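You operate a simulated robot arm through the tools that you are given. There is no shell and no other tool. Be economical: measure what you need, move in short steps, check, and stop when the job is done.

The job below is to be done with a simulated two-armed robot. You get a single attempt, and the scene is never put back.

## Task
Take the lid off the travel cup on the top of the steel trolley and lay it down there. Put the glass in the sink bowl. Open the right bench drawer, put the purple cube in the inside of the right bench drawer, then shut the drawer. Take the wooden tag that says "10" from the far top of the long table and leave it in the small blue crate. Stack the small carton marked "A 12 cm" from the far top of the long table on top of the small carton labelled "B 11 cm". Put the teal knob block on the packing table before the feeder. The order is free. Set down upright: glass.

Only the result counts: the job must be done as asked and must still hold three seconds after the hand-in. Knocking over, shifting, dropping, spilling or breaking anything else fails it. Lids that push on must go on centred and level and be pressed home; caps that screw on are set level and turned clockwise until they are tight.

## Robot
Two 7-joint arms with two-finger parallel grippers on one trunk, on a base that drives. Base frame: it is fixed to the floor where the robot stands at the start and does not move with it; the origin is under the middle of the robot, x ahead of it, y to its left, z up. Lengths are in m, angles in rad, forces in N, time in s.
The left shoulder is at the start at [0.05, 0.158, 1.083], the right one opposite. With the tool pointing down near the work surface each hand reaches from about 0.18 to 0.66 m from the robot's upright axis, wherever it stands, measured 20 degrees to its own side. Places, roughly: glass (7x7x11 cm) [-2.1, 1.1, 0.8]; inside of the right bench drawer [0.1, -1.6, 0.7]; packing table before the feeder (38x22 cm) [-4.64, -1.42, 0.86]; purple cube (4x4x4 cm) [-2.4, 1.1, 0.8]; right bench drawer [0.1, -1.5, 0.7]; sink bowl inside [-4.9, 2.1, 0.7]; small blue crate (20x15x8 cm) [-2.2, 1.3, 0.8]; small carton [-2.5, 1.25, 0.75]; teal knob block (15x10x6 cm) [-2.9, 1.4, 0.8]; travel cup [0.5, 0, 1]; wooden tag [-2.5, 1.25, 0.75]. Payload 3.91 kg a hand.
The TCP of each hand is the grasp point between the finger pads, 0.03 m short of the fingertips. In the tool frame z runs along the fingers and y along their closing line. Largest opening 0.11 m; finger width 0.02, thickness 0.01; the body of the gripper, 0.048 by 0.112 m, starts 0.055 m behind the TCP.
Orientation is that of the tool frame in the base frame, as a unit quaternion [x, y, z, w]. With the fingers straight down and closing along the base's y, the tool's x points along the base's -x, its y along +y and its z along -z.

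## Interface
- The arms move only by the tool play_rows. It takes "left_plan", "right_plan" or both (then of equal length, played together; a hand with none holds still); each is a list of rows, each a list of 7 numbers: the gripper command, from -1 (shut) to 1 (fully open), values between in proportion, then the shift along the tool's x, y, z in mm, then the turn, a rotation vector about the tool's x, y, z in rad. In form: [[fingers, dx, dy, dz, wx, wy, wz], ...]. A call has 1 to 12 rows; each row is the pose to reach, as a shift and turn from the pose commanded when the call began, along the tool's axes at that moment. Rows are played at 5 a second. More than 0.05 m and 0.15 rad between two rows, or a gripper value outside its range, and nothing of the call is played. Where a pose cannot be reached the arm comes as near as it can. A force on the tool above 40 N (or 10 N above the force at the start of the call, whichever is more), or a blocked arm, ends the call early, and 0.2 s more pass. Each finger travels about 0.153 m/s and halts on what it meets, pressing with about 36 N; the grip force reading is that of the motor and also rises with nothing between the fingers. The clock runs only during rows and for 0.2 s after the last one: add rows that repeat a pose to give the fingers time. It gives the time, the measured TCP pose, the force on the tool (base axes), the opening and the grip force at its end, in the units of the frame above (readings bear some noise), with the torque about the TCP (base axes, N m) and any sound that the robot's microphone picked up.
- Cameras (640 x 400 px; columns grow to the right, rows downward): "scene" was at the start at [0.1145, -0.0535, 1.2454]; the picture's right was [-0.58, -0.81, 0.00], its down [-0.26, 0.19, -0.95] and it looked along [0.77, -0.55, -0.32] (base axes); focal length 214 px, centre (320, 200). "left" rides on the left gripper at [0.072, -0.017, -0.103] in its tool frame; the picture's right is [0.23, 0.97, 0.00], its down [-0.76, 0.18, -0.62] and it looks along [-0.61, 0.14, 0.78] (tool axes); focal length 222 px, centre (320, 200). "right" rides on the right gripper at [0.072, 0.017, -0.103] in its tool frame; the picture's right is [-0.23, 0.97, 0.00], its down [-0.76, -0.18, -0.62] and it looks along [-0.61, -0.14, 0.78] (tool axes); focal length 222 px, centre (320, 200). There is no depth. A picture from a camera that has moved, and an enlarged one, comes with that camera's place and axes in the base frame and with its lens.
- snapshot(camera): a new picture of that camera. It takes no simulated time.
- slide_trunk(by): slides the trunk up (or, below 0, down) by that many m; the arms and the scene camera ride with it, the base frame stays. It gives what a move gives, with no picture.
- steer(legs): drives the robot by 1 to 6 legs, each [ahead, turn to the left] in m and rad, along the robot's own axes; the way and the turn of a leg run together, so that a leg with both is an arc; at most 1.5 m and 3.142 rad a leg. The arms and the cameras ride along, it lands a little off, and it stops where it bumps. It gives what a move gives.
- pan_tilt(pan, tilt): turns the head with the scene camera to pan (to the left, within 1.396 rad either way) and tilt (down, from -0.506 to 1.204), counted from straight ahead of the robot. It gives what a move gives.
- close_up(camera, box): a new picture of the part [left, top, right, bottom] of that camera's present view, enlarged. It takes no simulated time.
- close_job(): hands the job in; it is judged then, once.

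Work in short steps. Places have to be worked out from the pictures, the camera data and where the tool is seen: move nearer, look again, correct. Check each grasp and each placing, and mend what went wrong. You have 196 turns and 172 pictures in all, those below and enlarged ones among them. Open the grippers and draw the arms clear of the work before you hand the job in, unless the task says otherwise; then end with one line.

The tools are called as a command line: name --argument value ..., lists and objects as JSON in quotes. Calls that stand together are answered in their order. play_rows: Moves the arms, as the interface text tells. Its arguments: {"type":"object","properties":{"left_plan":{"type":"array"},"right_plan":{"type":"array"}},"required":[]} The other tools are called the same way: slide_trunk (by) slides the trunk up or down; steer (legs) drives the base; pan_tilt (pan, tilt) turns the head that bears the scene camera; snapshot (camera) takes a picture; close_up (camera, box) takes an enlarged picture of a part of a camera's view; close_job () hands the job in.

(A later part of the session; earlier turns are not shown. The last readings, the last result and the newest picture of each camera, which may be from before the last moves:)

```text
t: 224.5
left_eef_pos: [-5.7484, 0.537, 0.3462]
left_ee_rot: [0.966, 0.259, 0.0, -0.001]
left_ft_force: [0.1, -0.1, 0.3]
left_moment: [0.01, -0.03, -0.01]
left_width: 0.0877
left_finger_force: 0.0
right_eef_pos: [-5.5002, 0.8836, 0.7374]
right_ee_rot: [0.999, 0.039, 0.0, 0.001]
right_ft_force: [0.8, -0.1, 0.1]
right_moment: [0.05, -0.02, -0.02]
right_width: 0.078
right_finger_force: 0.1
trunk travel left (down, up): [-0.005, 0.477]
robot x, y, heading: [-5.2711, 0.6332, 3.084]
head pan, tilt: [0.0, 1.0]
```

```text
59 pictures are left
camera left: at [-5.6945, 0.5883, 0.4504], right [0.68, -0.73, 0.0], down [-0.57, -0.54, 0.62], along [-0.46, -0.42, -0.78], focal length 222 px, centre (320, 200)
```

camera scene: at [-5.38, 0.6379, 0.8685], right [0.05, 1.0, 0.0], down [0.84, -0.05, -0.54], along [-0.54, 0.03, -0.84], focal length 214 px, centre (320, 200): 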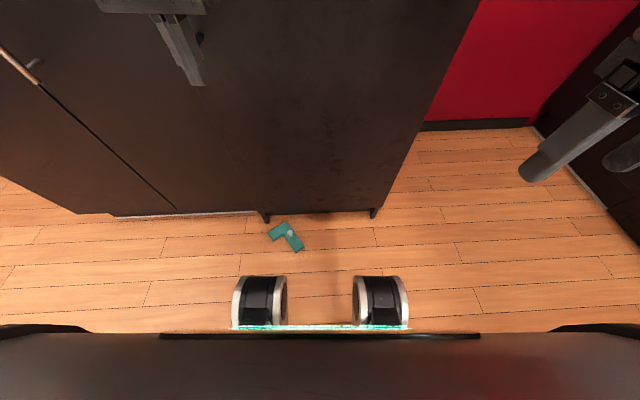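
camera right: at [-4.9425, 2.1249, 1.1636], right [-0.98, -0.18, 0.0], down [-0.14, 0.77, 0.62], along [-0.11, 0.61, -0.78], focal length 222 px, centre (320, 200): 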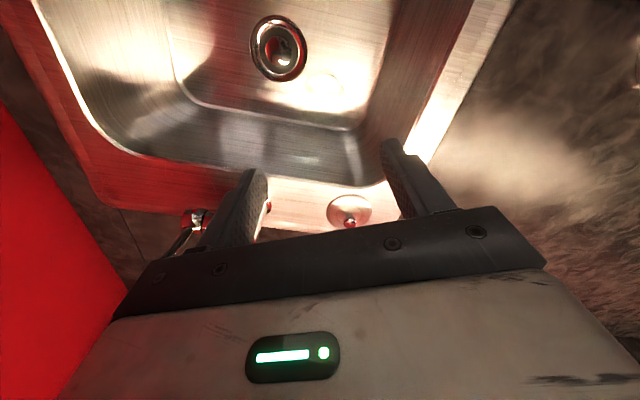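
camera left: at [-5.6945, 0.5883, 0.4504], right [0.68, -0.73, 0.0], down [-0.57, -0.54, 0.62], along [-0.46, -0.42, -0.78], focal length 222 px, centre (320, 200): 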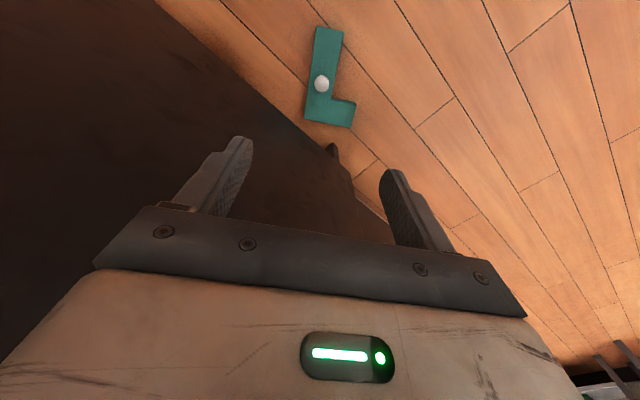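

The gripper is aligned with the bar (30° vs 31.5°) and centred over the knob. I lower to fingertips just above the floor.

play_rows --left_plan '[[0.6, 0, 0, 45, 0, 0, -0.02], [0.6, 0, 0, 90, 0, 0, -0.02], [0.6, 0, 0, 135, 0, 0, -0.02], [0.6, 0, 0, 180, 0, 0, -0.02], [0.6, 0, 0, 220, 0, 0, -0.02], [0.6, 0, 0, 260, 0, 0, -0.02], [0.6, 0, 0, 290, 0, 0, -0.02], [0.6, 0, 0, 305, 0, 0, -0.02], [0.6, 0, 0, 310, 0, 0, -0.02], [0.6, 0, 0, 310, 0, 0, -0.02]]'

snapshot --camera "left"

```text
t: 226.9
left_eef_pos: [-5.7597, 0.539, 0.1718]
left_ee_rot: [0.962, 0.265, -0.048, -0.03]
left_ft_force: [28.4, -10.1, 7.9]
left_moment: [0.79, 2.07, -0.57]
left_width: 0.0881
left_finger_force: 0.1
left hand out of reach, approached as far as the arm can: row 4, 5, 6, 7, 8, 9, 10
right_eef_pos: [-5.4985, 0.8853, 0.7374]
right_ee_rot: [0.999, 0.041, -0.001, 0.002]
right_ft_force: [0.7, 0.2, 0.6]
right_moment: [-0.03, -0.02, -0.04]
right_width: 0.078
right_finger_force: 0.0
trunk travel left (down, up): [-0.005, 0.477]
robot x, y, heading: [-5.2647, 0.6299, 3.09]
head pan, tilt: [0.0, 1.0]
stopped in row 10 (left hand): the arm was blocked; the commanded pose is now the measured one
```

```text
58 pictures are left
camera left: at [-5.6948, 0.5876, 0.2703], right [0.69, -0.72, -0.1], down [-0.49, -0.56, 0.66], along [-0.53, -0.41, -0.74], focal length 222 px, centre (320, 200)
```

left: 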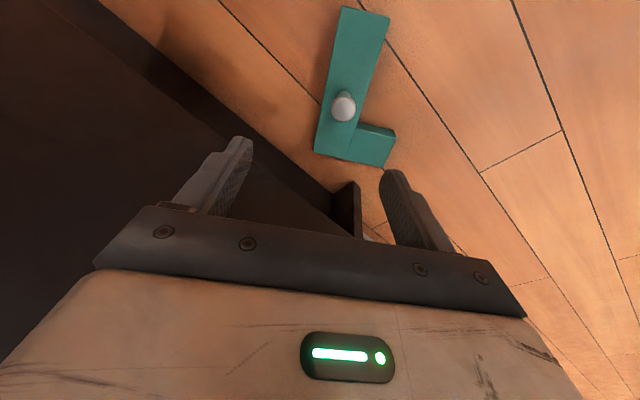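

Too far out to reach the floor (and it brushed the cabinet). I raise and retract the hand, then re-approach so the block is only ~0.31 m ahead, between my front wheels.

play_rows --left_plan '[[0.6, 0, 0, -40, -0.04, 0.038, 0], [0.6, 10, 6, -80, -0.083, 0.076, 0], [0.6, 25, 15, -120, -0.083, 0.076, 0], [0.6, 45, 27, -160, -0.083, 0.076, 0], [0.6, 65, 39, -200, -0.083, 0.076, 0], [0.6, 85, 51, -240, -0.083, 0.076, 0], [0.6, 105, 63, -275, -0.083, 0.076, 0], [0.6, 125, 75, -305, -0.083, 0.076, 0], [0.6, 145, 87, -330, -0.083, 0.076, 0]]'

steer --legs '[[-0.35, 0], [0, 0.14], [0.513, 0]]'

snapshot --camera "scene"

snapshot --camera "left"

```text
t: 228.9
left_eef_pos: [-5.5562, 0.5255, 0.4781]
left_ee_rot: [0.964, 0.267, 0.003, 0.0]
left_ft_force: [-0.6, -0.4, 0.5]
left_moment: [-0.02, 0.01, 0.0]
left_width: 0.0883
left_finger_force: 0.1
right_eef_pos: [-5.4996, 0.8843, 0.7379]
right_ee_rot: [0.999, 0.04, 0.0, 0.0]
right_ft_force: [-0.2, -0.6, 0.5]
right_moment: [-0.02, 0.03, -0.01]
right_width: 0.0782
right_finger_force: 0.1
trunk travel left (down, up): [-0.005, 0.477]
robot x, y, heading: [-5.2685, 0.6305, 3.095]
head pan, tilt: [0.0, 1.0]
```

```text
t: 234.3
left_eef_pos: [-5.7074, 0.4227, 0.4768]
left_ee_rot: [0.943, 0.332, 0.003, 0.0]
left_ft_force: [-0.5, -1.1, 0.2]
left_moment: [0.03, 0.02, 0.02]
left_width: 0.088
left_finger_force: 0.1
right_eef_pos: [-5.7029, 0.7861, 0.7397]
right_ee_rot: [0.994, 0.11, 0.0, 0.0]
right_ft_force: [-0.7, 0.2, 0.4]
right_moment: [0.01, -0.02, 0.01]
right_width: 0.0781
right_finger_force: 0.0
trunk travel left (down, up): [-0.005, 0.477]
robot x, y, heading: [-5.4395, 0.5704, -3.058]
head pan, tilt: [0.0, 1.0]
```

```text
57 pictures are left
camera scene: at [-5.5498, 0.5593, 0.8685], right [-0.09, 1.0, 0.0], down [0.84, 0.07, -0.54], along [-0.54, -0.05, -0.84], focal length 214 px, centre (320, 200)
```

scene: 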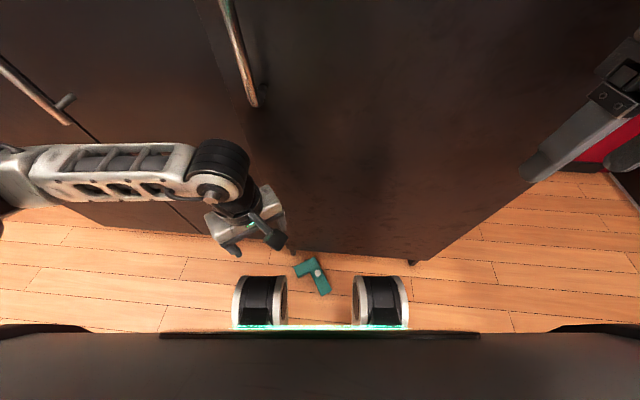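

```text
56 pictures are left
camera left: at [-5.6622, 0.4823, 0.5815], right [0.79, -0.61, 0.0], down [-0.48, -0.62, 0.62], along [-0.38, -0.49, -0.78], focal length 222 px, centre (320, 200)
```

left: 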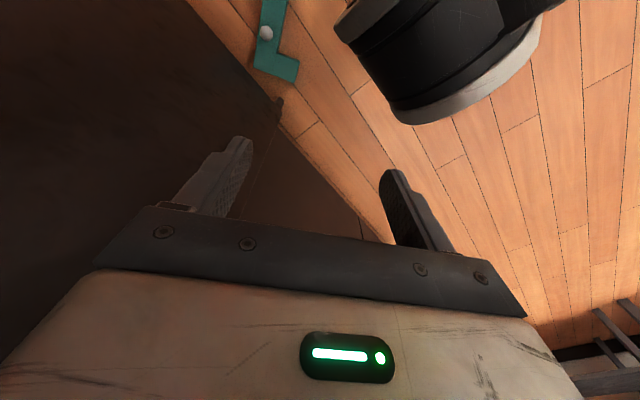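

The block is now between the wheels, knob at (−5.75, 0.533). I move over the bar and down to z≈0.16.

play_rows --left_plan '[[0.6, 14, -30, 0, 0, 0, 0.04], [0.6, 28, -60, 0, 0, 0, 0.08], [0.6, 42, -90, 10, 0, 0, 0.127], [0.6, 51, -108, 40, 0, 0, 0.127], [0.6, 51, -108, 85, 0, 0, 0.127], [0.6, 51, -108, 130, 0, 0, 0.127], [0.6, 51, -108, 175, 0, 0, 0.127], [0.6, 51, -108, 220, 0, 0, 0.127], [0.6, 51, -108, 265, 0, 0, 0.127], [0.6, 51, -108, 315, 0, 0, 0.127], [0.6, 51, -108, 315, 0, 0, 0.127]]'

snapshot --camera "left"

```text
t: 235.3
left_eef_pos: [-5.7379, 0.5296, 0.4584]
left_ee_rot: [0.962, 0.272, 0.0, 0.001]
left_ft_force: [1.7, 0.8, 10.6]
left_moment: [-0.38, -0.34, 0.07]
left_width: 0.0883
left_finger_force: 0.5
right_eef_pos: [-5.7031, 0.7859, 0.7399]
right_ee_rot: [0.994, 0.109, 0.0, 0.0]
right_ft_force: [0.1, -0.2, 0.3]
right_moment: [0.01, 0.03, -0.03]
right_width: 0.0782
right_finger_force: 0.1
trunk travel left (down, up): [-0.005, 0.477]
robot x, y, heading: [-5.4394, 0.5662, -3.052]
head pan, tilt: [0.0, 1.0]
stopped in row 4 (left hand): the force on the tool passed its limit at 68 N (the readings are from after the stop); the commanded pose is now the measured one
```

```text
55 pictures are left
camera left: at [-5.6842, 0.5834, 0.5616], right [0.7, -0.71, 0.0], down [-0.56, -0.55, 0.62], along [-0.44, -0.44, -0.78], focal length 222 px, centre (320, 200)
```

left: 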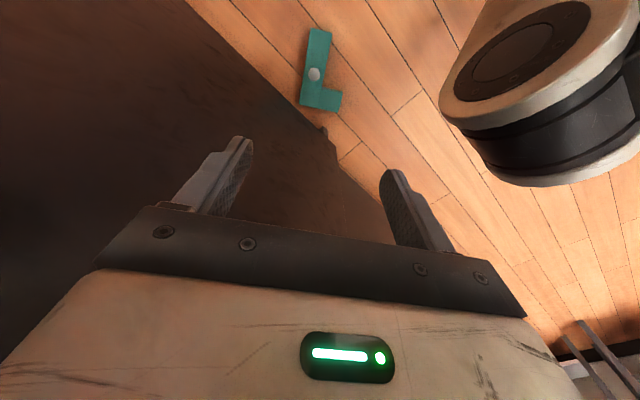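

The fingers met my own front wheel module. I raise the hand and reposition so the block is ahead-left (0.28, 0.27), beside the wheel.

play_rows --left_plan '[[0.6, 0, 0, -30, 0, 0, 0], [0.6, 0, 0, -70, 0, 0, 0], [0.6, 0, 0, -110, 0, 0, 0], [0.6, 0, 0, -140, 0, 0, 0]]'

steer --legs '[[-0.4, 0], [0, -0.554], [0.464, 0], [0, 0.467]]'

pan_tilt --pan 0.5 --tilt 1.1

snapshot --camera "scene"

snapshot --camera "left"

```text
t: 236.2
left_eef_pos: [-5.7004, 0.4882, 0.5098]
left_ee_rot: [0.96, 0.253, 0.033, 0.117]
left_ft_force: [0.5, 0.0, 0.0]
left_moment: [-0.02, 0.01, 0.02]
left_width: 0.0882
left_finger_force: 0.1
right_eef_pos: [-5.7041, 0.783, 0.7415]
right_ee_rot: [0.994, 0.111, 0.001, -0.002]
right_ft_force: [-0.6, -0.8, 0.0]
right_moment: [-0.02, -0.02, -0.01]
right_width: 0.0778
right_finger_force: 0.1
trunk travel left (down, up): [-0.005, 0.477]
robot x, y, heading: [-5.4382, 0.5671, -3.049]
head pan, tilt: [0.0, 1.0]
stopped in row 4 (left hand): the arm was blocked; the commanded pose is now the measured one
```

```text
t: 241.9
left_eef_pos: [-5.5914, 0.8116, 0.5117]
left_ee_rot: [0.993, -0.006, 0.0, 0.121]
left_ft_force: [0.3, 0.2, -0.1]
left_moment: [0.01, 0.01, -0.03]
left_width: 0.0881
left_finger_force: 0.0
right_eef_pos: [-5.4419, 1.0654, 0.7417]
right_ee_rot: [0.988, -0.156, -0.005, 0.001]
right_ft_force: [0.3, 0.1, 0.1]
right_moment: [0.03, -0.05, 0.01]
right_width: 0.0782
right_finger_force: 0.0
trunk travel left (down, up): [-0.005, 0.477]
robot x, y, heading: [-5.3297, 0.7465, 2.701]
head pan, tilt: [0.0, 1.0]
stopped in leg 3: the robot was blocked; the commanded pose is now the measured one
```

```text
t: 242.8
left_eef_pos: [-5.593, 0.8113, 0.5107]
left_ee_rot: [0.993, -0.004, 0.001, 0.122]
left_ft_force: [-0.5, 0.0, 0.8]
left_moment: [0.0, -0.03, 0.03]
left_width: 0.0879
left_finger_force: 0.0
right_eef_pos: [-5.4427, 1.0668, 0.7412]
right_ee_rot: [0.988, -0.154, -0.008, 0.002]
right_ft_force: [-0.2, -0.2, 0.1]
right_moment: [0.0, 0.01, 0.04]
right_width: 0.078
right_finger_force: 0.1
trunk travel left (down, up): [-0.005, 0.477]
robot x, y, heading: [-5.33, 0.7434, 2.703]
head pan, tilt: [0.499, 1.1]
```

```text
54 pictures are left
camera scene: at [-5.4234, 0.7591, 0.8634], right [-0.06, 1.0, 0.0], down [0.88, 0.05, -0.47], along [-0.47, -0.03, -0.88], focal length 214 px, centre (320, 200)
```

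scene: 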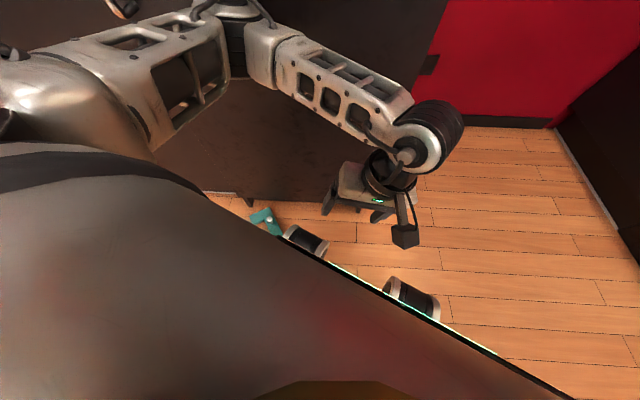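

```text
53 pictures are left
camera left: at [-5.5195, 0.8527, 0.6072], right [0.22, -0.95, 0.24], down [-0.76, -0.01, 0.64], along [-0.61, -0.32, -0.73], focal length 222 px, centre (320, 200)
```

left: 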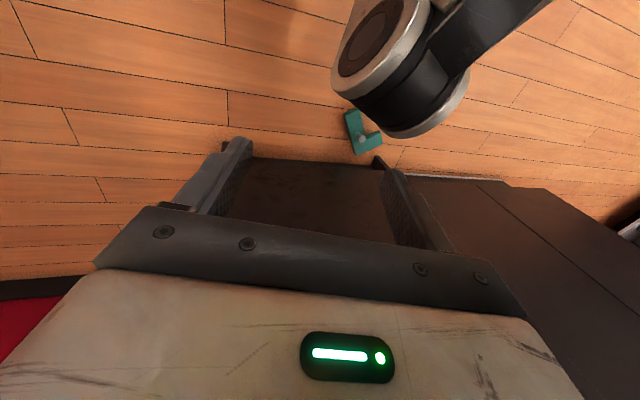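

The left elbow hit the cabinet because I came in at an angle. I back away, realign, and approach straight with heading −x.

steer --legs '[[-0.5, 0], [0, -0.3], [0.37, 0], [0, 0.74]]'

```text
t: 250.6
left_eef_pos: [-5.4245, 0.732, 0.5062]
left_ee_rot: [0.969, 0.213, 0.036, 0.118]
left_ft_force: [-0.1, -0.5, -0.7]
left_moment: [0.0, 0.01, 0.0]
left_width: 0.0881
left_finger_force: 0.0
right_eef_pos: [-5.4029, 1.024, 0.7402]
right_ee_rot: [0.998, 0.066, 0.002, 0.0]
right_ft_force: [-0.4, 0.1, 0.2]
right_moment: [0.01, 0.03, 0.0]
right_width: 0.0781
right_finger_force: 0.1
trunk travel left (down, up): [-0.005, 0.477]
robot x, y, heading: [-5.1597, 0.7835, -3.135]
head pan, tilt: [0.499, 1.1]
```

play_rows --left_plan '[[0.6, -18, 31, 7, 0.041, -0.003, -0.02], [0.6, -36, 62, 15, 0.081, -0.007, -0.04], [0.6, -53, 93, 22, 0.122, -0.01, -0.06], [0.6, -71, 124, 30, 0.163, -0.013, -0.08], [0.6, -89, 155, 37, 0.203, -0.016, -0.1], [0.6, -107, 186, 45, 0.244, -0.0195, -0.115], [0.6, -107, 186, 45, 0.244, -0.0195, -0.115]]'

steer --legs '[[0.29, -0.02]]'

snapshot --camera "left"

snapshot --camera "scene"

```text
t: 252.2
left_eef_pos: [-5.4422, 0.5125, 0.5057]
left_ee_rot: [0.963, 0.269, -0.006, 0.002]
left_ft_force: [0.4, -0.5, 0.0]
left_moment: [-0.02, 0.0, 0.0]
left_width: 0.0881
left_finger_force: 0.1
right_eef_pos: [-5.4026, 1.0243, 0.7396]
right_ee_rot: [0.998, 0.066, 0.0, -0.001]
right_ft_force: [-0.8, -0.2, -0.2]
right_moment: [0.02, -0.03, 0.01]
right_width: 0.078
right_finger_force: 0.0
trunk travel left (down, up): [-0.005, 0.477]
robot x, y, heading: [-5.1615, 0.7888, -3.137]
head pan, tilt: [0.499, 1.1]
```

```text
t: 254.2
left_eef_pos: [-5.733, 0.5202, 0.5063]
left_ee_rot: [0.966, 0.26, -0.007, 0.003]
left_ft_force: [-0.1, -1.0, -0.3]
left_moment: [-0.01, 0.01, 0.03]
left_width: 0.0879
left_finger_force: 0.1
right_eef_pos: [-5.6856, 1.0305, 0.7398]
right_ee_rot: [0.998, 0.058, 0.002, 0.0]
right_ft_force: [0.3, 0.5, -0.4]
right_moment: [0.01, 0.03, -0.01]
right_width: 0.0781
right_finger_force: 0.1
trunk travel left (down, up): [-0.005, 0.477]
robot x, y, heading: [-5.4475, 0.7889, 3.126]
head pan, tilt: [0.499, 1.1]
```

```text
52 pictures are left
camera left: at [-5.6785, 0.5726, 0.6082], right [0.69, -0.73, 0.0], down [-0.56, -0.53, 0.63], along [-0.46, -0.43, -0.77], focal length 222 px, centre (320, 200)
```

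left: 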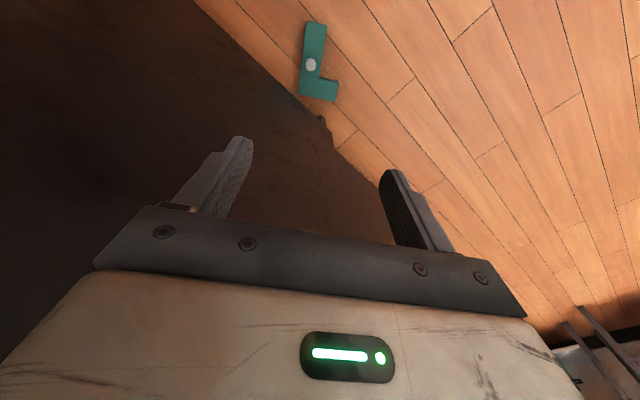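

```text
51 pictures are left
camera scene: at [-5.5425, 0.7585, 0.8619], right [-0.47, 0.88, 0.0], down [0.79, 0.42, -0.45], along [-0.4, -0.21, -0.89], focal length 214 px, centre (320, 200)
```

scene: 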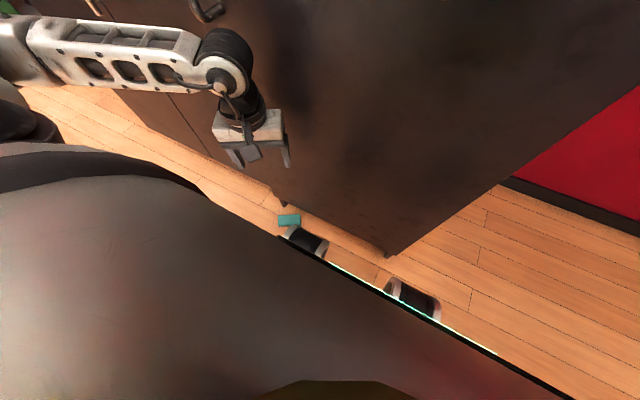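

Block clearly visible: grip point on the bar (−5.740, 0.542), bar angle 33°. I align and descend to z≈0.16.

play_rows --left_plan '[[0.6, 4, -22, 20, 0, 0, -0.05], [0.6, 4, -22, 65, 0, 0, -0.05], [0.6, 4, -22, 110, 0, 0, -0.05], [0.6, 4, -22, 155, 0, 0, -0.05], [0.6, 4, -22, 200, 0, 0, -0.05], [0.6, 4, -22, 245, 0, 0, -0.05], [0.6, 4, -22, 290, 0, 0, -0.05], [0.6, 4, -22, 330, 0, 0, -0.05], [0.6, 4, -22, 350, 0, 0, -0.05], [0.6, 4, -22, 350, 0, 0, -0.05]]'

snapshot --camera "left"

```text
t: 255.4
left_eef_pos: [-5.7449, 0.5364, 0.3252]
left_ee_rot: [0.959, 0.284, -0.012, -0.001]
left_ft_force: [-0.8, -2.2, 5.4]
left_moment: [0.67, -0.53, -0.18]
left_width: 0.0884
left_finger_force: 0.0
right_eef_pos: [-5.6858, 1.0294, 0.7387]
right_ee_rot: [0.998, 0.057, 0.001, -0.001]
right_ft_force: [0.7, 0.4, 0.0]
right_moment: [-0.01, -0.03, 0.0]
right_width: 0.078
right_finger_force: 0.1
trunk travel left (down, up): [-0.005, 0.477]
robot x, y, heading: [-5.4453, 0.785, 3.131]
head pan, tilt: [0.499, 1.1]
stopped in row 5 (left hand): the force on the tool passed its limit at 82 N (the readings are from after the stop); the commanded pose is now the measured one
```

```text
50 pictures are left
camera left: at [-5.691, 0.5925, 0.4276], right [0.72, -0.69, -0.01], down [-0.53, -0.56, 0.64], along [-0.45, -0.45, -0.77], focal length 222 px, centre (320, 200)
```

left: 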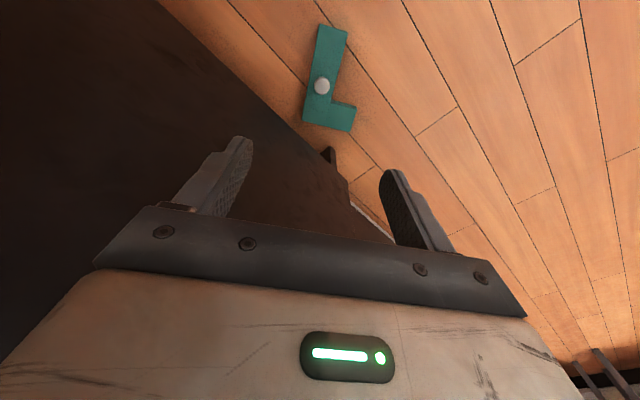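

The descending camera bracket met my own base front. The right hand, with the block ahead-right, would have its camera pointing outward instead; I raise the left hand and reposition for that.

play_rows --left_plan '[[0.6, 0, 0, -40, 0, 0, 0], [0.6, 0, 0, -85, 0, 0, 0], [0.6, 0, 0, -130, 0, 0, 0], [0.6, 0, 0, -175, 0, 0, 0], [0.6, 0, 0, -220, 0, 0, 0], [0.6, 0, 0, -265, 0, 0, 0], [0.6, 0, 0, -310, 0, 0, 0]]'

steer --legs '[[-0.36, 0], [0, 1.57], [0.515, 0], [0, -1.57]]'

```text
t: 257.0
left_eef_pos: [-5.7363, 0.5393, 0.6371]
left_ee_rot: [0.959, 0.284, -0.011, 0.0]
left_ft_force: [0.3, 0.4, 0.1]
left_moment: [-0.01, 0.0, 0.02]
left_width: 0.0879
left_finger_force: 0.0
right_eef_pos: [-5.6856, 1.0298, 0.7392]
right_ee_rot: [0.998, 0.057, 0.001, 0.0]
right_ft_force: [-0.1, 0.5, 0.6]
right_moment: [0.01, 0.01, 0.01]
right_width: 0.0779
right_finger_force: 0.0
trunk travel left (down, up): [-0.005, 0.477]
robot x, y, heading: [-5.4453, 0.7899, 3.128]
head pan, tilt: [0.499, 1.1]
```

```text
t: 269.7
left_eef_pos: [-5.3888, 0.0323, 0.6366]
left_ee_rot: [0.965, 0.262, -0.011, 0.0]
left_ft_force: [0.0, 0.8, -0.1]
left_moment: [-0.01, 0.02, 0.01]
left_width: 0.0878
left_finger_force: 0.0
right_eef_pos: [-5.3146, 0.5207, 0.7399]
right_ee_rot: [0.999, 0.035, 0.001, 0.0]
right_ft_force: [-0.1, 0.4, 0.2]
right_moment: [0.02, -0.01, -0.04]
right_width: 0.0784
right_finger_force: 0.2
trunk travel left (down, up): [-0.005, 0.477]
robot x, y, heading: [-5.086, 0.2689, 3.085]
head pan, tilt: [0.499, 1.1]
```

Now I lower the right hand to z≈0.5 with the 33° turn and drive forward to the block.

play_rows --right_plan '[[0.6, 0, 0, 30, 0, 0, -0.07], [0.6, 0, 0, 60, 0, 0, -0.14], [0.6, 0, 0, 90, 0, 0, -0.21], [0.6, 0, 0, 120, 0, 0, -0.28], [0.6, 0, 0, 150, 0, 0, -0.35], [0.6, 0, 0, 180, 0, 0, -0.42], [0.6, 0, 0, 210, 0, 0, -0.48], [0.6, 0, 0, 240, 0, 0, -0.48], [0.6, 0, 0, 240, 0, 0, -0.48]]'

steer --legs '[[0.37, 0.02]]'

snapshot --camera "right"

```text
t: 271.7
left_eef_pos: [-5.3884, 0.0337, 0.6361]
left_ee_rot: [0.965, 0.262, -0.01, -0.001]
left_ft_force: [0.4, 0.2, 0.2]
left_moment: [-0.02, -0.03, -0.02]
left_width: 0.088
left_finger_force: 0.0
right_eef_pos: [-5.3256, 0.5257, 0.4967]
right_ee_rot: [0.963, 0.271, 0.001, 0.0]
right_ft_force: [-0.4, -0.3, -0.1]
right_moment: [0.01, 0.0, -0.01]
right_width: 0.0878
right_finger_force: 0.0
right hand out of reach, approached as far as the arm can: row 3, 4, 5, 6, 7, 8, 9
trunk travel left (down, up): [-0.005, 0.477]
robot x, y, heading: [-5.0867, 0.2654, 3.083]
head pan, tilt: [0.499, 1.1]
```

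```text
t: 274.1
left_eef_pos: [-5.7555, 0.0452, 0.6367]
left_ee_rot: [0.962, 0.272, -0.011, -0.001]
left_ft_force: [0.6, -0.5, -0.5]
left_moment: [0.03, 0.03, 0.03]
left_width: 0.0883
left_finger_force: 0.0
right_eef_pos: [-5.7034, 0.5394, 0.4961]
right_ee_rot: [0.96, 0.281, 0.001, 0.0]
right_ft_force: [0.1, 0.2, -0.3]
right_moment: [0.0, 0.0, 0.03]
right_width: 0.088
right_finger_force: 0.1
trunk travel left (down, up): [-0.005, 0.477]
robot x, y, heading: [-5.4567, 0.2863, 3.094]
head pan, tilt: [0.499, 1.1]
```

```text
49 pictures are left
camera right: at [-5.6343, 0.5638, 0.6017], right [0.33, -0.94, 0.0], down [-0.74, -0.26, 0.62], along [-0.59, -0.21, -0.78], focal length 222 px, centre (320, 200)
```

right: 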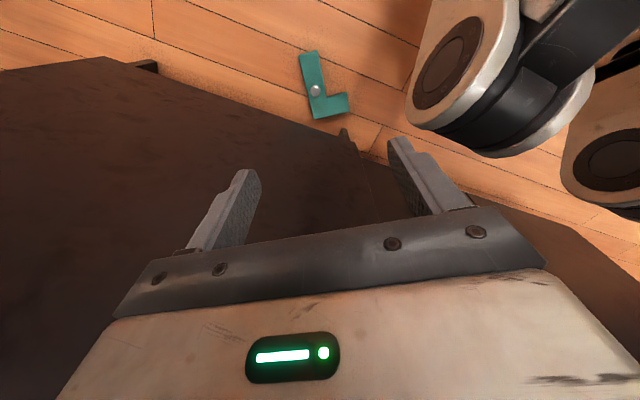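

The right caster is close to where a finger would pass; I shift the robot about 5 cm sideways (back, slight left turn, forward).

steer --legs '[[-0.3, 0], [0, 0.15], [0.31, 0]]'

snapshot --camera "right"

```text
t: 278.5
left_eef_pos: [-5.7143, -0.0424, 0.6377]
left_ee_rot: [0.939, 0.344, -0.011, -0.001]
left_ft_force: [0.6, 0.0, -0.3]
left_moment: [0.0, -0.03, -0.01]
left_width: 0.0881
left_finger_force: 0.0
right_eef_pos: [-5.7356, 0.4531, 0.4968]
right_ee_rot: [0.936, 0.352, 0.001, 0.0]
right_ft_force: [0.9, 0.0, -0.3]
right_moment: [0.02, -0.02, -0.02]
right_width: 0.0879
right_finger_force: 0.0
trunk travel left (down, up): [-0.005, 0.477]
robot x, y, heading: [-5.4565, 0.241, -3.027]
head pan, tilt: [0.499, 1.1]
```

```text
48 pictures are left
camera right: at [-5.6726, 0.488, 0.6017], right [0.47, -0.88, 0.0], down [-0.69, -0.37, 0.62], along [-0.55, -0.29, -0.78], focal length 222 px, centre (320, 200)
```

right: 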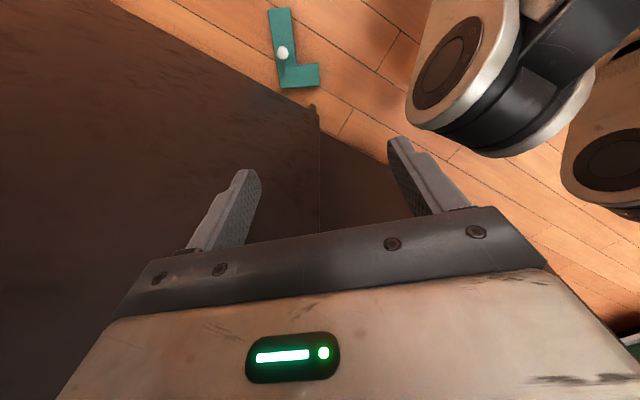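

I move over the bar grip point (−5.740, 0.542) with the yaw fix and descend to z≈0.17.

play_rows --right_plan '[[0.6, 20, -25, 0, 0, 0, 0.05], [0.6, 40, -50, 0, 0, 0, 0.1], [0.6, 55, -70, 0, 0, 0, 0.143], [0.6, 55, -70, 45, 0, 0, 0.143], [0.6, 55, -70, 90, 0, 0, 0.143], [0.6, 55, -70, 135, 0, 0, 0.143], [0.6, 55, -70, 180, 0, 0, 0.143], [0.6, 55, -70, 225, 0, 0, 0.143], [0.6, 55, -70, 270, 0, 0, 0.143], [0.6, 55, -70, 310, 0, 0, 0.143], [0.6, 55, -70, 330, 0, 0, 0.143], [0.6, 55, -70, 330, 0, 0, 0.143]]'

snapshot --camera "right"

```text
t: 281.1
left_eef_pos: [-5.7151, -0.0432, 0.6367]
left_ee_rot: [0.939, 0.344, -0.012, 0.0]
left_ft_force: [-0.1, -0.3, 0.4]
left_moment: [-0.04, -0.02, 0.02]
left_width: 0.088
left_finger_force: 0.0
right_eef_pos: [-5.7425, 0.5427, 0.1655]
right_ee_rot: [0.959, 0.284, 0.002, 0.001]
right_ft_force: [0.2, 0.1, -0.4]
right_moment: [-0.01, -0.02, 0.02]
right_width: 0.0882
right_finger_force: 0.1
trunk travel left (down, up): [-0.005, 0.477]
robot x, y, heading: [-5.4553, 0.2439, -3.034]
head pan, tilt: [0.499, 1.1]
```

```text
47 pictures are left
camera right: at [-5.6742, 0.5684, 0.2708], right [0.34, -0.94, 0.0], down [-0.74, -0.27, 0.62], along [-0.58, -0.21, -0.78], focal length 222 px, centre (320, 200)
```

right: 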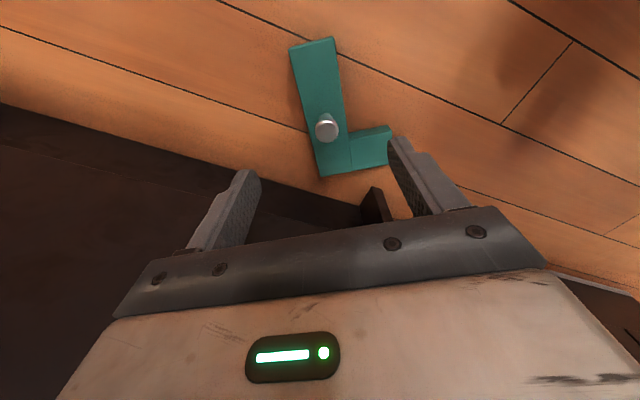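

Clear now. I lower to z≈0.042 and close on the bar.

play_rows --right_plan '[[0.6, 3, 5, 40, 0, 0, 0.04], [0.6, 3, 5, 80, 0, 0, 0.04], [0.6, 3, 5, 105, 0, 0, 0.04], [0.6, 3, 5, 118, 0, 0, 0.04], [0.6, 3, 5, 124, 0, 0, 0.04], [0.6, 3, 5, 124, 0, 0, 0.04], [0.2, 3, 5, 124, 0, 0, 0.04], [-0.2, 3, 5, 124, 0, 0, 0.04], [-1, 3, 5, 124, 0, 0, 0.04], [-1, 3, 5, 124, 0, 0, 0.04]]'

snapshot --camera "right"

```text
t: 283.3
left_eef_pos: [-5.7143, -0.0441, 0.6371]
left_ee_rot: [0.939, 0.343, -0.011, 0.0]
left_ft_force: [0.2, 0.3, 0.9]
left_moment: [0.0, -0.03, -0.01]
left_width: 0.0881
left_finger_force: 0.1
right_eef_pos: [-5.7352, 0.5366, 0.0517]
right_ee_rot: [0.964, 0.266, 0.0, 0.0]
right_ft_force: [0.9, -0.4, 0.1]
right_moment: [-0.01, -0.04, 0.0]
right_width: 0.0002
right_finger_force: 36.3
right hand out of reach, approached as far as the arm can: row 4, 5, 6, 7, 8, 9, 10
trunk travel left (down, up): [-0.005, 0.477]
robot x, y, heading: [-5.4545, 0.2409, -3.033]
head pan, tilt: [0.499, 1.1]
```

```text
46 pictures are left
camera right: at [-5.6655, 0.5594, 0.1571], right [0.3, -0.95, 0.0], down [-0.75, -0.24, 0.62], along [-0.59, -0.19, -0.78], focal length 222 px, centre (320, 200)
```

right: 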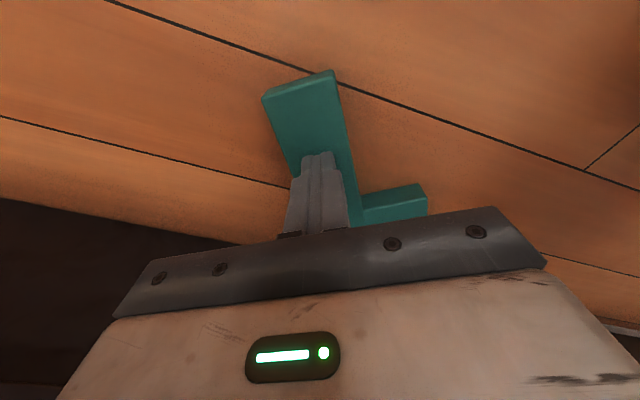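

The arm bottomed out at z≈0.052, so the fingers closed just above the bar. I open, rise, drive 4 cm closer and retry.

play_rows --right_plan '[[-0.5, 0, 0, -20, 0, 0, 0], [0.2, 0, 0, -60, 0, 0, 0], [0.6, 0, 0, -100, 0, 0, 0], [0.6, 0, 0, -100, 0, 0, 0]]'

steer --legs '[[0.04, 0]]'

snapshot --camera "right"

```text
t: 284.3
left_eef_pos: [-5.7154, -0.0422, 0.6371]
left_ee_rot: [0.939, 0.344, -0.012, 0.0]
left_ft_force: [0.1, 0.1, -0.4]
left_moment: [-0.03, 0.0, -0.04]
left_width: 0.0878
left_finger_force: 0.0
right_eef_pos: [-5.7392, 0.5355, 0.1526]
right_ee_rot: [0.964, 0.266, 0.001, 0.0]
right_ft_force: [-0.5, 0.4, -0.4]
right_moment: [0.01, 0.02, 0.01]
right_width: 0.0881
right_finger_force: 0.1
trunk travel left (down, up): [-0.005, 0.477]
robot x, y, heading: [-5.4542, 0.2369, -3.032]
head pan, tilt: [0.499, 1.1]
```

```text
t: 285.1
left_eef_pos: [-5.736, -0.0456, 0.6378]
left_ee_rot: [0.939, 0.343, -0.012, 0.0]
left_ft_force: [-1.1, 0.0, -0.3]
left_moment: [-0.04, 0.0, -0.01]
left_width: 0.0878
left_finger_force: 0.1
right_eef_pos: [-5.7515, 0.5352, 0.1512]
right_ee_rot: [0.965, 0.263, 0.01, 0.001]
right_ft_force: [0.6, 0.4, 0.3]
right_moment: [-0.03, 0.05, -0.02]
right_width: 0.0881
right_finger_force: 0.1
trunk travel left (down, up): [-0.005, 0.477]
robot x, y, heading: [-5.4798, 0.233, -3.032]
head pan, tilt: [0.499, 1.1]
stopped in leg 1: the robot was blocked; the commanded pose is now the measured one
```

```text
45 pictures are left
camera right: at [-5.6828, 0.5565, 0.2574], right [0.3, -0.95, 0.0], down [-0.76, -0.23, 0.61], along [-0.58, -0.18, -0.79], focal length 222 px, centre (320, 200)
```

right: 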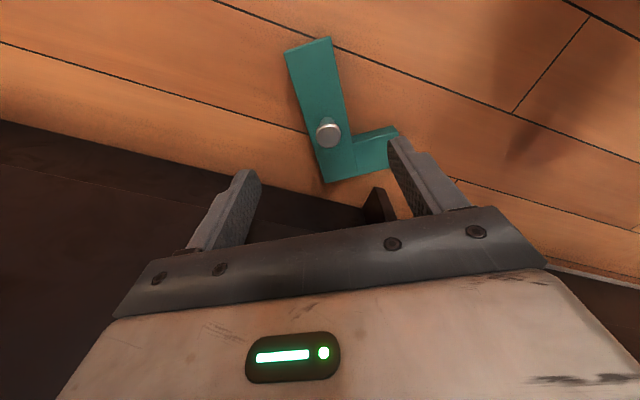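

I am 2.5 cm closer (then blocked). I re-aim at the bar point (−5.738, 0.535) and descend again without closing yet.

play_rows --right_plan '[[0.6, 12, 7, 30, 0, 0, 0], [0.6, 12, 7, 65, 0, 0, 0], [0.6, 12, 7, 95, 0, 0, 0], [0.6, 12, 7, 108, 0, 0, 0], [0.6, 12, 7, 113, 0, 0, 0], [0.6, 12, 7, 113, 0, 0, 0]]'

```text
t: 286.5
left_eef_pos: [-5.7361, -0.0465, 0.6361]
left_ee_rot: [0.939, 0.344, -0.012, -0.001]
left_ft_force: [0.4, 1.0, 0.3]
left_moment: [-0.01, 0.04, -0.02]
left_width: 0.088
left_finger_force: 0.0
right_eef_pos: [-5.7356, 0.5344, 0.0424]
right_ee_rot: [0.965, 0.263, 0.01, 0.001]
right_ft_force: [0.2, -0.5, 0.5]
right_moment: [0.0, -0.01, -0.02]
right_width: 0.0879
right_finger_force: 0.0
right hand out of reach, approached as far as the arm can: row 5, 6
trunk travel left (down, up): [-0.005, 0.477]
robot x, y, heading: [-5.4765, 0.2313, -3.032]
head pan, tilt: [0.499, 1.1]
```

Down to 0.042; the last 5 mm of trunk travel adds grip depth, then I close.

slide_trunk --by -0.005

play_rows --right_plan '[[0.2, 0, 0, 0, 0, 0, 0], [-0.2, 0, 0, 0, 0, 0, 0], [-1, 0, 0, 0, 0, 0, 0], [-1, 0, 0, 0, 0, 0, 0], [-1, 0, 0, 0, 0, 0, 0]]'

snapshot --camera "right"

```text
t: 287.1
left_eef_pos: [-5.737, -0.0454, 0.6313]
left_ee_rot: [0.939, 0.343, -0.011, 0.0]
left_ft_force: [0.0, -0.2, 0.4]
left_moment: [0.0, 0.05, -0.04]
left_width: 0.088
left_finger_force: 0.0
right_eef_pos: [-5.7358, 0.5336, 0.0394]
right_ee_rot: [0.965, 0.263, 0.01, 0.001]
right_ft_force: [-0.7, 0.4, -0.1]
right_moment: [0.03, 0.04, -0.02]
right_width: 0.088
right_finger_force: 0.1
trunk travel left (down, up): [0.0, 0.482]
robot x, y, heading: [-5.4759, 0.2365, -3.03]
head pan, tilt: [0.499, 1.1]
```

```text
t: 288.3
left_eef_pos: [-5.7363, -0.0453, 0.6311]
left_ee_rot: [0.939, 0.343, -0.011, -0.001]
left_ft_force: [-0.4, 0.0, 0.7]
left_moment: [-0.02, -0.01, 0.02]
left_width: 0.0882
left_finger_force: 0.0
right_eef_pos: [-5.7362, 0.5333, 0.0378]
right_ee_rot: [0.965, 0.263, 0.01, 0.001]
right_ft_force: [-0.7, 1.0, 1.0]
right_moment: [0.12, 0.05, -0.01]
right_width: 0.0432
right_finger_force: 36.0
trunk travel left (down, up): [0.0, 0.482]
robot x, y, heading: [-5.4805, 0.236, -3.03]
head pan, tilt: [0.499, 1.1]
```

```text
44 pictures are left
camera right: at [-5.6679, 0.5562, 0.145], right [0.3, -0.95, 0.0], down [-0.76, -0.23, 0.61], along [-0.58, -0.18, -0.79], focal length 222 px, centre (320, 200)
```

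right: 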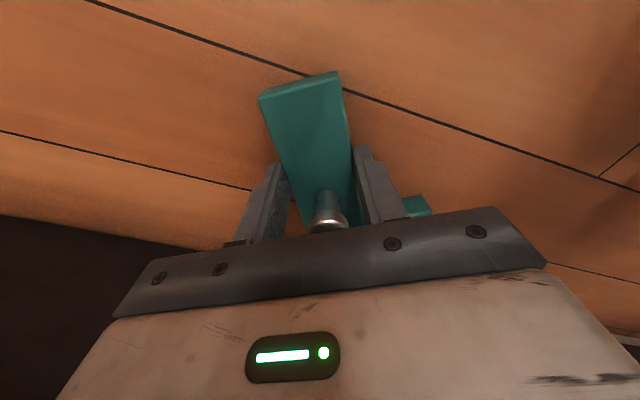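

The bar is gripped flat (43 mm). I raise the trunk by 0.32 m and back straight away from the cabinet.

slide_trunk --by 0.32

steer --legs '[[-0.5, 0]]'

play_rows --right_plan '[[-1, 0, 0, -45, 0, 0, 0], [-1, 0, 0, -90, 0, 0, 0], [-1, 0, 0, -135, 0, 0, 0], [-1, 0, 0, -180, 0, 0, 0], [-1, 0, 0, -225, 0, 0, 0], [-1, 0, 0, -270, 0, 0, 0], [-1, 0, 0, -315, 0, 0, 0], [-1, 0, 0, -360, 0, 0, 0], [-1, 0, 0, -405, 0, 0, 0], [-1, 0, 0, -450, 0, 0, 0], [-1, 0, 0, -495, 0, 0, 0], [-1, 0, 0, -540, 0, 0, 0]]'

snapshot --camera "right"

```text
t: 289.5
left_eef_pos: [-5.7332, -0.0457, 0.7161]
left_ee_rot: [0.94, 0.342, 0.003, 0.008]
left_ft_force: [-2.0, -2.5, -12.8]
left_moment: [-0.09, -0.8, 0.13]
left_width: 0.088
left_finger_force: 0.0
right_eef_pos: [-5.7363, 0.5336, 0.1294]
right_ee_rot: [0.965, 0.262, 0.011, 0.002]
right_ft_force: [-0.2, -0.4, -1.6]
right_moment: [0.08, -0.03, -0.03]
right_width: 0.0433
right_finger_force: 35.6
trunk travel left (down, up): [-0.09, 0.393]
robot x, y, heading: [-5.4785, 0.2386, -3.029]
head pan, tilt: [0.499, 1.1]
stopped: the force on the tool passed its limit at 64 N (the readings are from after the stop); the commanded pose is now the measured one
```

```text
t: 292.5
left_eef_pos: [-5.2349, 0.0097, 0.7164]
left_ee_rot: [0.939, 0.343, 0.001, 0.007]
left_ft_force: [0.6, -1.1, -0.2]
left_moment: [0.01, 0.02, 0.01]
left_width: 0.0882
left_finger_force: 0.1
right_eef_pos: [-5.241, 0.589, 0.1285]
right_ee_rot: [0.964, 0.266, 0.011, 0.001]
right_ft_force: [0.4, -0.8, -1.0]
right_moment: [0.06, -0.04, -0.01]
right_width: 0.0432
right_finger_force: 36.4
trunk travel left (down, up): [-0.09, 0.393]
robot x, y, heading: [-4.9804, 0.2953, -3.025]
head pan, tilt: [0.499, 1.1]
```

```text
t: 295.1
left_eef_pos: [-5.2341, 0.0089, 0.7171]
left_ee_rot: [0.939, 0.344, 0.0, 0.008]
left_ft_force: [0.3, 0.0, -0.5]
left_moment: [-0.02, 0.03, 0.0]
left_width: 0.0882
left_finger_force: 0.1
right_eef_pos: [-5.2543, 0.5927, 0.6678]
right_ee_rot: [0.964, 0.265, 0.011, 0.003]
right_ft_force: [0.3, -0.4, -1.9]
right_moment: [0.03, -0.04, 0.01]
right_width: 0.0436
right_finger_force: 36.0
right hand out of reach, approached as far as the arm can: row 12
trunk travel left (down, up): [-0.09, 0.393]
robot x, y, heading: [-4.9803, 0.2933, -3.02]
head pan, tilt: [0.499, 1.1]
```

```text
43 pictures are left
camera right: at [-5.1876, 0.616, 0.7746], right [0.3, -0.95, 0.01], down [-0.76, -0.24, 0.61], along [-0.58, -0.19, -0.8], focal length 222 px, centre (320, 200)
```

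right: 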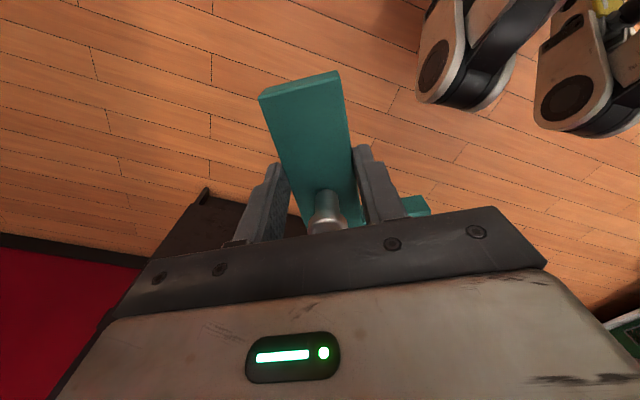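

The block is held firmly. I raise the trunk to working height and head for the packing table.

slide_trunk --by 0.27

steer --legs '[[0, 0.88], [0, 0.87], [0.7, 0], [0, -0.3]]'

pan_tilt --pan 0.0 --tilt 0.5

snapshot --camera "scene"

```text
t: 297.8
left_eef_pos: [-5.2339, 0.0105, 0.986]
left_ee_rot: [0.939, 0.343, 0.001, 0.008]
left_ft_force: [0.9, -0.4, 0.4]
left_moment: [0.01, 0.04, 0.03]
left_width: 0.0878
left_finger_force: 0.0
right_eef_pos: [-5.2551, 0.5924, 0.9367]
right_ee_rot: [0.964, 0.266, 0.011, 0.002]
right_ft_force: [0.5, 0.1, -0.8]
right_moment: [0.02, -0.04, 0.01]
right_width: 0.0433
right_finger_force: 35.8
trunk travel left (down, up): [-0.36, 0.123]
robot x, y, heading: [-4.9791, 0.2947, -3.022]
head pan, tilt: [0.499, 1.1]
```

```text
t: 307.1
left_eef_pos: [-4.5299, -0.6512, 0.9862]
left_ee_rot: [0.475, 0.88, 0.004, 0.006]
left_ft_force: [-0.3, -0.3, -0.6]
left_moment: [-0.03, 0.02, 0.01]
left_width: 0.0877
left_finger_force: 0.0
right_eef_pos: [-5.1108, -0.6016, 0.9388]
right_ee_rot: [0.547, 0.837, 0.009, -0.005]
right_ft_force: [-0.2, -0.6, -0.8]
right_moment: [0.01, 0.03, 0.03]
right_width: 0.0434
right_finger_force: 36.1
trunk travel left (down, up): [-0.36, 0.123]
robot x, y, heading: [-4.7794, -0.3625, -1.574]
head pan, tilt: [0.499, 1.1]
```

```text
t: 308.1
left_eef_pos: [-4.5302, -0.6509, 0.9869]
left_ee_rot: [0.475, 0.88, 0.006, 0.005]
left_ft_force: [-0.3, 0.2, -0.2]
left_moment: [0.02, 0.0, 0.02]
left_width: 0.088
left_finger_force: 0.0
right_eef_pos: [-5.1108, -0.6016, 0.9373]
right_ee_rot: [0.546, 0.838, 0.009, -0.005]
right_ft_force: [-0.3, 0.1, -0.8]
right_moment: [0.04, 0.08, -0.01]
right_width: 0.0433
right_finger_force: 36.0
trunk travel left (down, up): [-0.36, 0.123]
robot x, y, heading: [-4.7791, -0.3659, -1.577]
head pan, tilt: [0.0, 0.499]
```

```text
42 pictures are left
camera scene: at [-4.782, -0.4958, 1.2641], right [-1.0, 0.01, 0.0], down [0.0, 0.48, -0.88], along [0.0, -0.88, -0.48], focal length 214 px, centre (320, 200)
```

scene: 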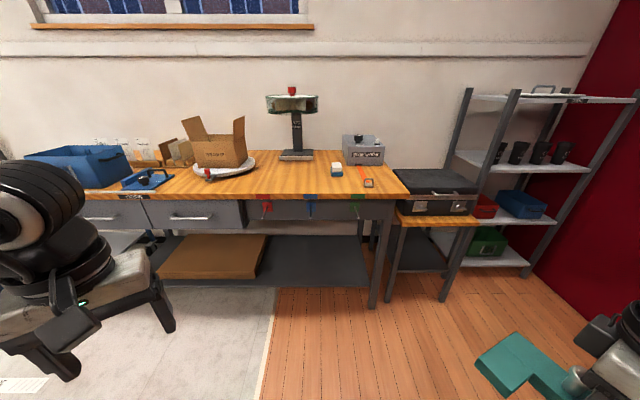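

The spot before the post-mounted feeder at (−4.64, −1.42) is free. I drive to stand in front of it.

steer --legs '[[0, 0.47], [0.58, 0], [0, -0.47]]'

pan_tilt --pan -0.2 --tilt 0.75

snapshot --camera "scene"

```text
t: 314.1
left_eef_pos: [-4.2612, -1.1742, 0.9862]
left_ee_rot: [0.472, 0.882, 0.005, 0.005]
left_ft_force: [0.1, -0.3, 0.0]
left_moment: [0.0, 0.0, 0.0]
left_width: 0.0881
left_finger_force: 0.1
right_eef_pos: [-4.843, -1.1296, 0.9377]
right_ee_rot: [0.542, 0.84, 0.01, -0.005]
right_ft_force: [0.4, 0.4, -1.9]
right_moment: [0.02, 0.03, 0.02]
right_width: 0.0433
right_finger_force: 35.7
trunk travel left (down, up): [-0.36, 0.123]
robot x, y, heading: [-4.5127, -0.8952, -1.565]
head pan, tilt: [0.0, 0.499]
```

```text
t: 314.9
left_eef_pos: [-4.2624, -1.1756, 0.9874]
left_ee_rot: [0.471, 0.882, 0.006, 0.005]
left_ft_force: [-0.5, 0.6, 0.1]
left_moment: [0.0, -0.02, 0.02]
left_width: 0.0882
left_finger_force: 0.1
right_eef_pos: [-4.844, -1.1291, 0.9381]
right_ee_rot: [0.543, 0.84, 0.01, -0.006]
right_ft_force: [-1.0, -0.2, -0.7]
right_moment: [0.04, 0.03, -0.04]
right_width: 0.0429
right_finger_force: 36.1
trunk travel left (down, up): [-0.36, 0.123]
robot x, y, heading: [-4.5198, -0.8907, -1.565]
head pan, tilt: [-0.201, 0.75]
```

```text
41 pictures are left
camera scene: at [-4.5321, -1.0112, 1.2423], right [-0.98, 0.2, 0.0], down [0.13, 0.67, -0.73], along [-0.14, -0.72, -0.68], focal length 214 px, centre (320, 200)
```

scene: 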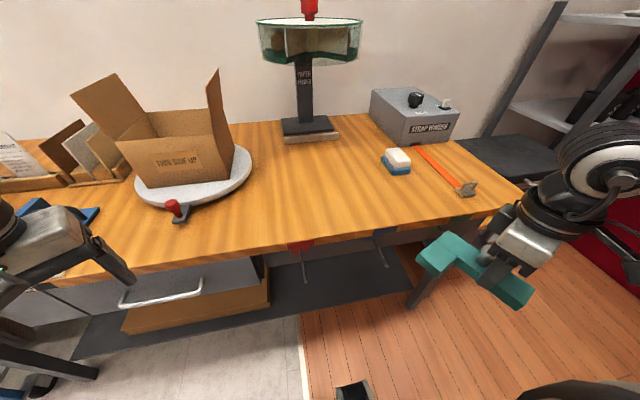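

I carry the block up and over the table to the free spot, turning it square.

play_rows --right_plan '[[-1, 0, 0, -40, 0, 0, 0], [-1, -40, 6, -40, 0, 0, 0.05], [-1, -80, 12, -40, 0, 0, 0.1], [-1, -120, 19, -40, 0, 0, 0.16], [-1, -160, 25, -40, 0, 0, 0.22], [-1, -200, 31, -40, 0, 0, 0.28], [-1, -240, 38, -40, 0, 0, 0.34], [-1, -280, 44, -40, 0, 0, 0.4], [-1, -323, 50, -40, 0, 0, 0.42], [-1, -323, 50, -40, 0, 0, 0.42]]'

snapshot --camera "scene"

```text
t: 317.1
left_eef_pos: [-4.2613, -1.1738, 0.9872]
left_ee_rot: [0.472, 0.882, 0.005, 0.004]
left_ft_force: [0.0, 0.1, -1.0]
left_moment: [0.01, 0.0, 0.0]
left_width: 0.0877
left_finger_force: 0.0
right_eef_pos: [-4.666, -1.4045, 0.97]
right_ee_rot: [0.706, 0.708, 0.008, -0.008]
right_ft_force: [0.0, -0.3, -1.3]
right_moment: [0.06, 0.01, -0.03]
right_width: 0.0432
right_finger_force: 36.6
trunk travel left (down, up): [-0.36, 0.123]
robot x, y, heading: [-4.5138, -0.8892, -1.564]
head pan, tilt: [-0.201, 0.75]
```

```text
40 pictures are left
camera scene: at [-4.5322, -1.0112, 1.2422], right [-0.98, 0.2, 0.0], down [0.13, 0.67, -0.73], along [-0.14, -0.72, -0.68], focal length 214 px, centre (320, 200)
```

scene: 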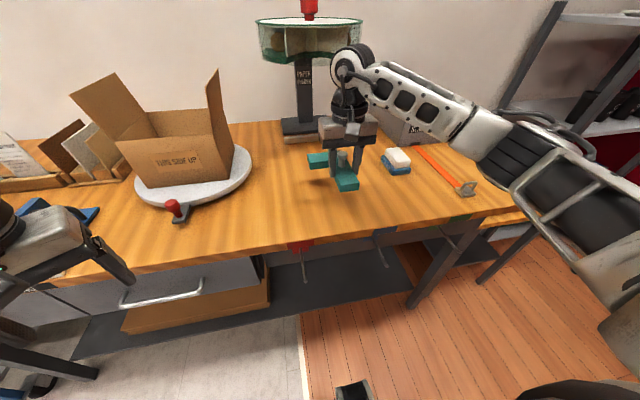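

Good spot, clear of everything. I lower to contact.

play_rows --right_plan '[[-1, 0, 0, 30, 0, 0, 0], [-1, 0, 0, 55, 0, 0, 0], [-1, 0, 0, 64, 0, 0, 0], [-1, 0, 0, 68, 0, 0, 0], [-1, 0, 0, 72, 0, 0, 0], [-1, 0, 0, 72, 0, 0, 0]]'

close_up --camera "scene" --box '[270, 110, 410, 220]'

```text
t: 318.5
left_eef_pos: [-4.2615, -1.1735, 0.9866]
left_ee_rot: [0.471, 0.882, 0.005, 0.005]
left_ft_force: [0.5, -0.4, -0.6]
left_moment: [-0.01, 0.0, -0.01]
left_width: 0.088
left_finger_force: 0.1
right_eef_pos: [-4.6658, -1.4042, 0.9]
right_ee_rot: [0.706, 0.708, 0.008, -0.007]
right_ft_force: [-0.2, 0.5, 5.3]
right_moment: [-0.54, 0.2, -0.08]
right_width: 0.0432
right_finger_force: 35.7
trunk travel left (down, up): [-0.36, 0.123]
robot x, y, heading: [-4.5131, -0.8905, -1.57]
head pan, tilt: [-0.201, 0.75]
```

```text
3.64 times, centred on (340, 165) of scene
camera zoom: at [-4.5321, -1.0106, 1.2424], right [-0.98, 0.2, 0.0], down [0.13, 0.67, -0.73], along [-0.14, -0.72, -0.68], focal length 780 px, centre (247, 327)
```

zoom: 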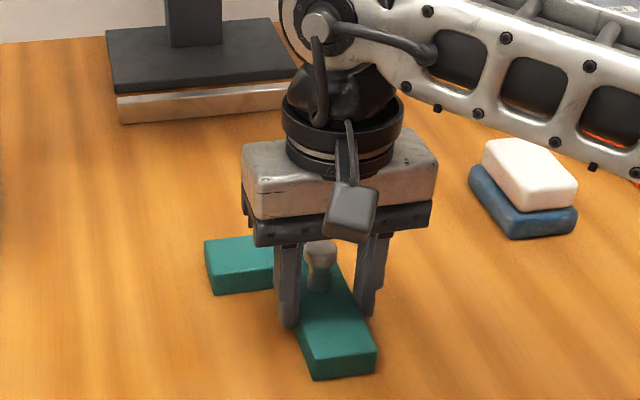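

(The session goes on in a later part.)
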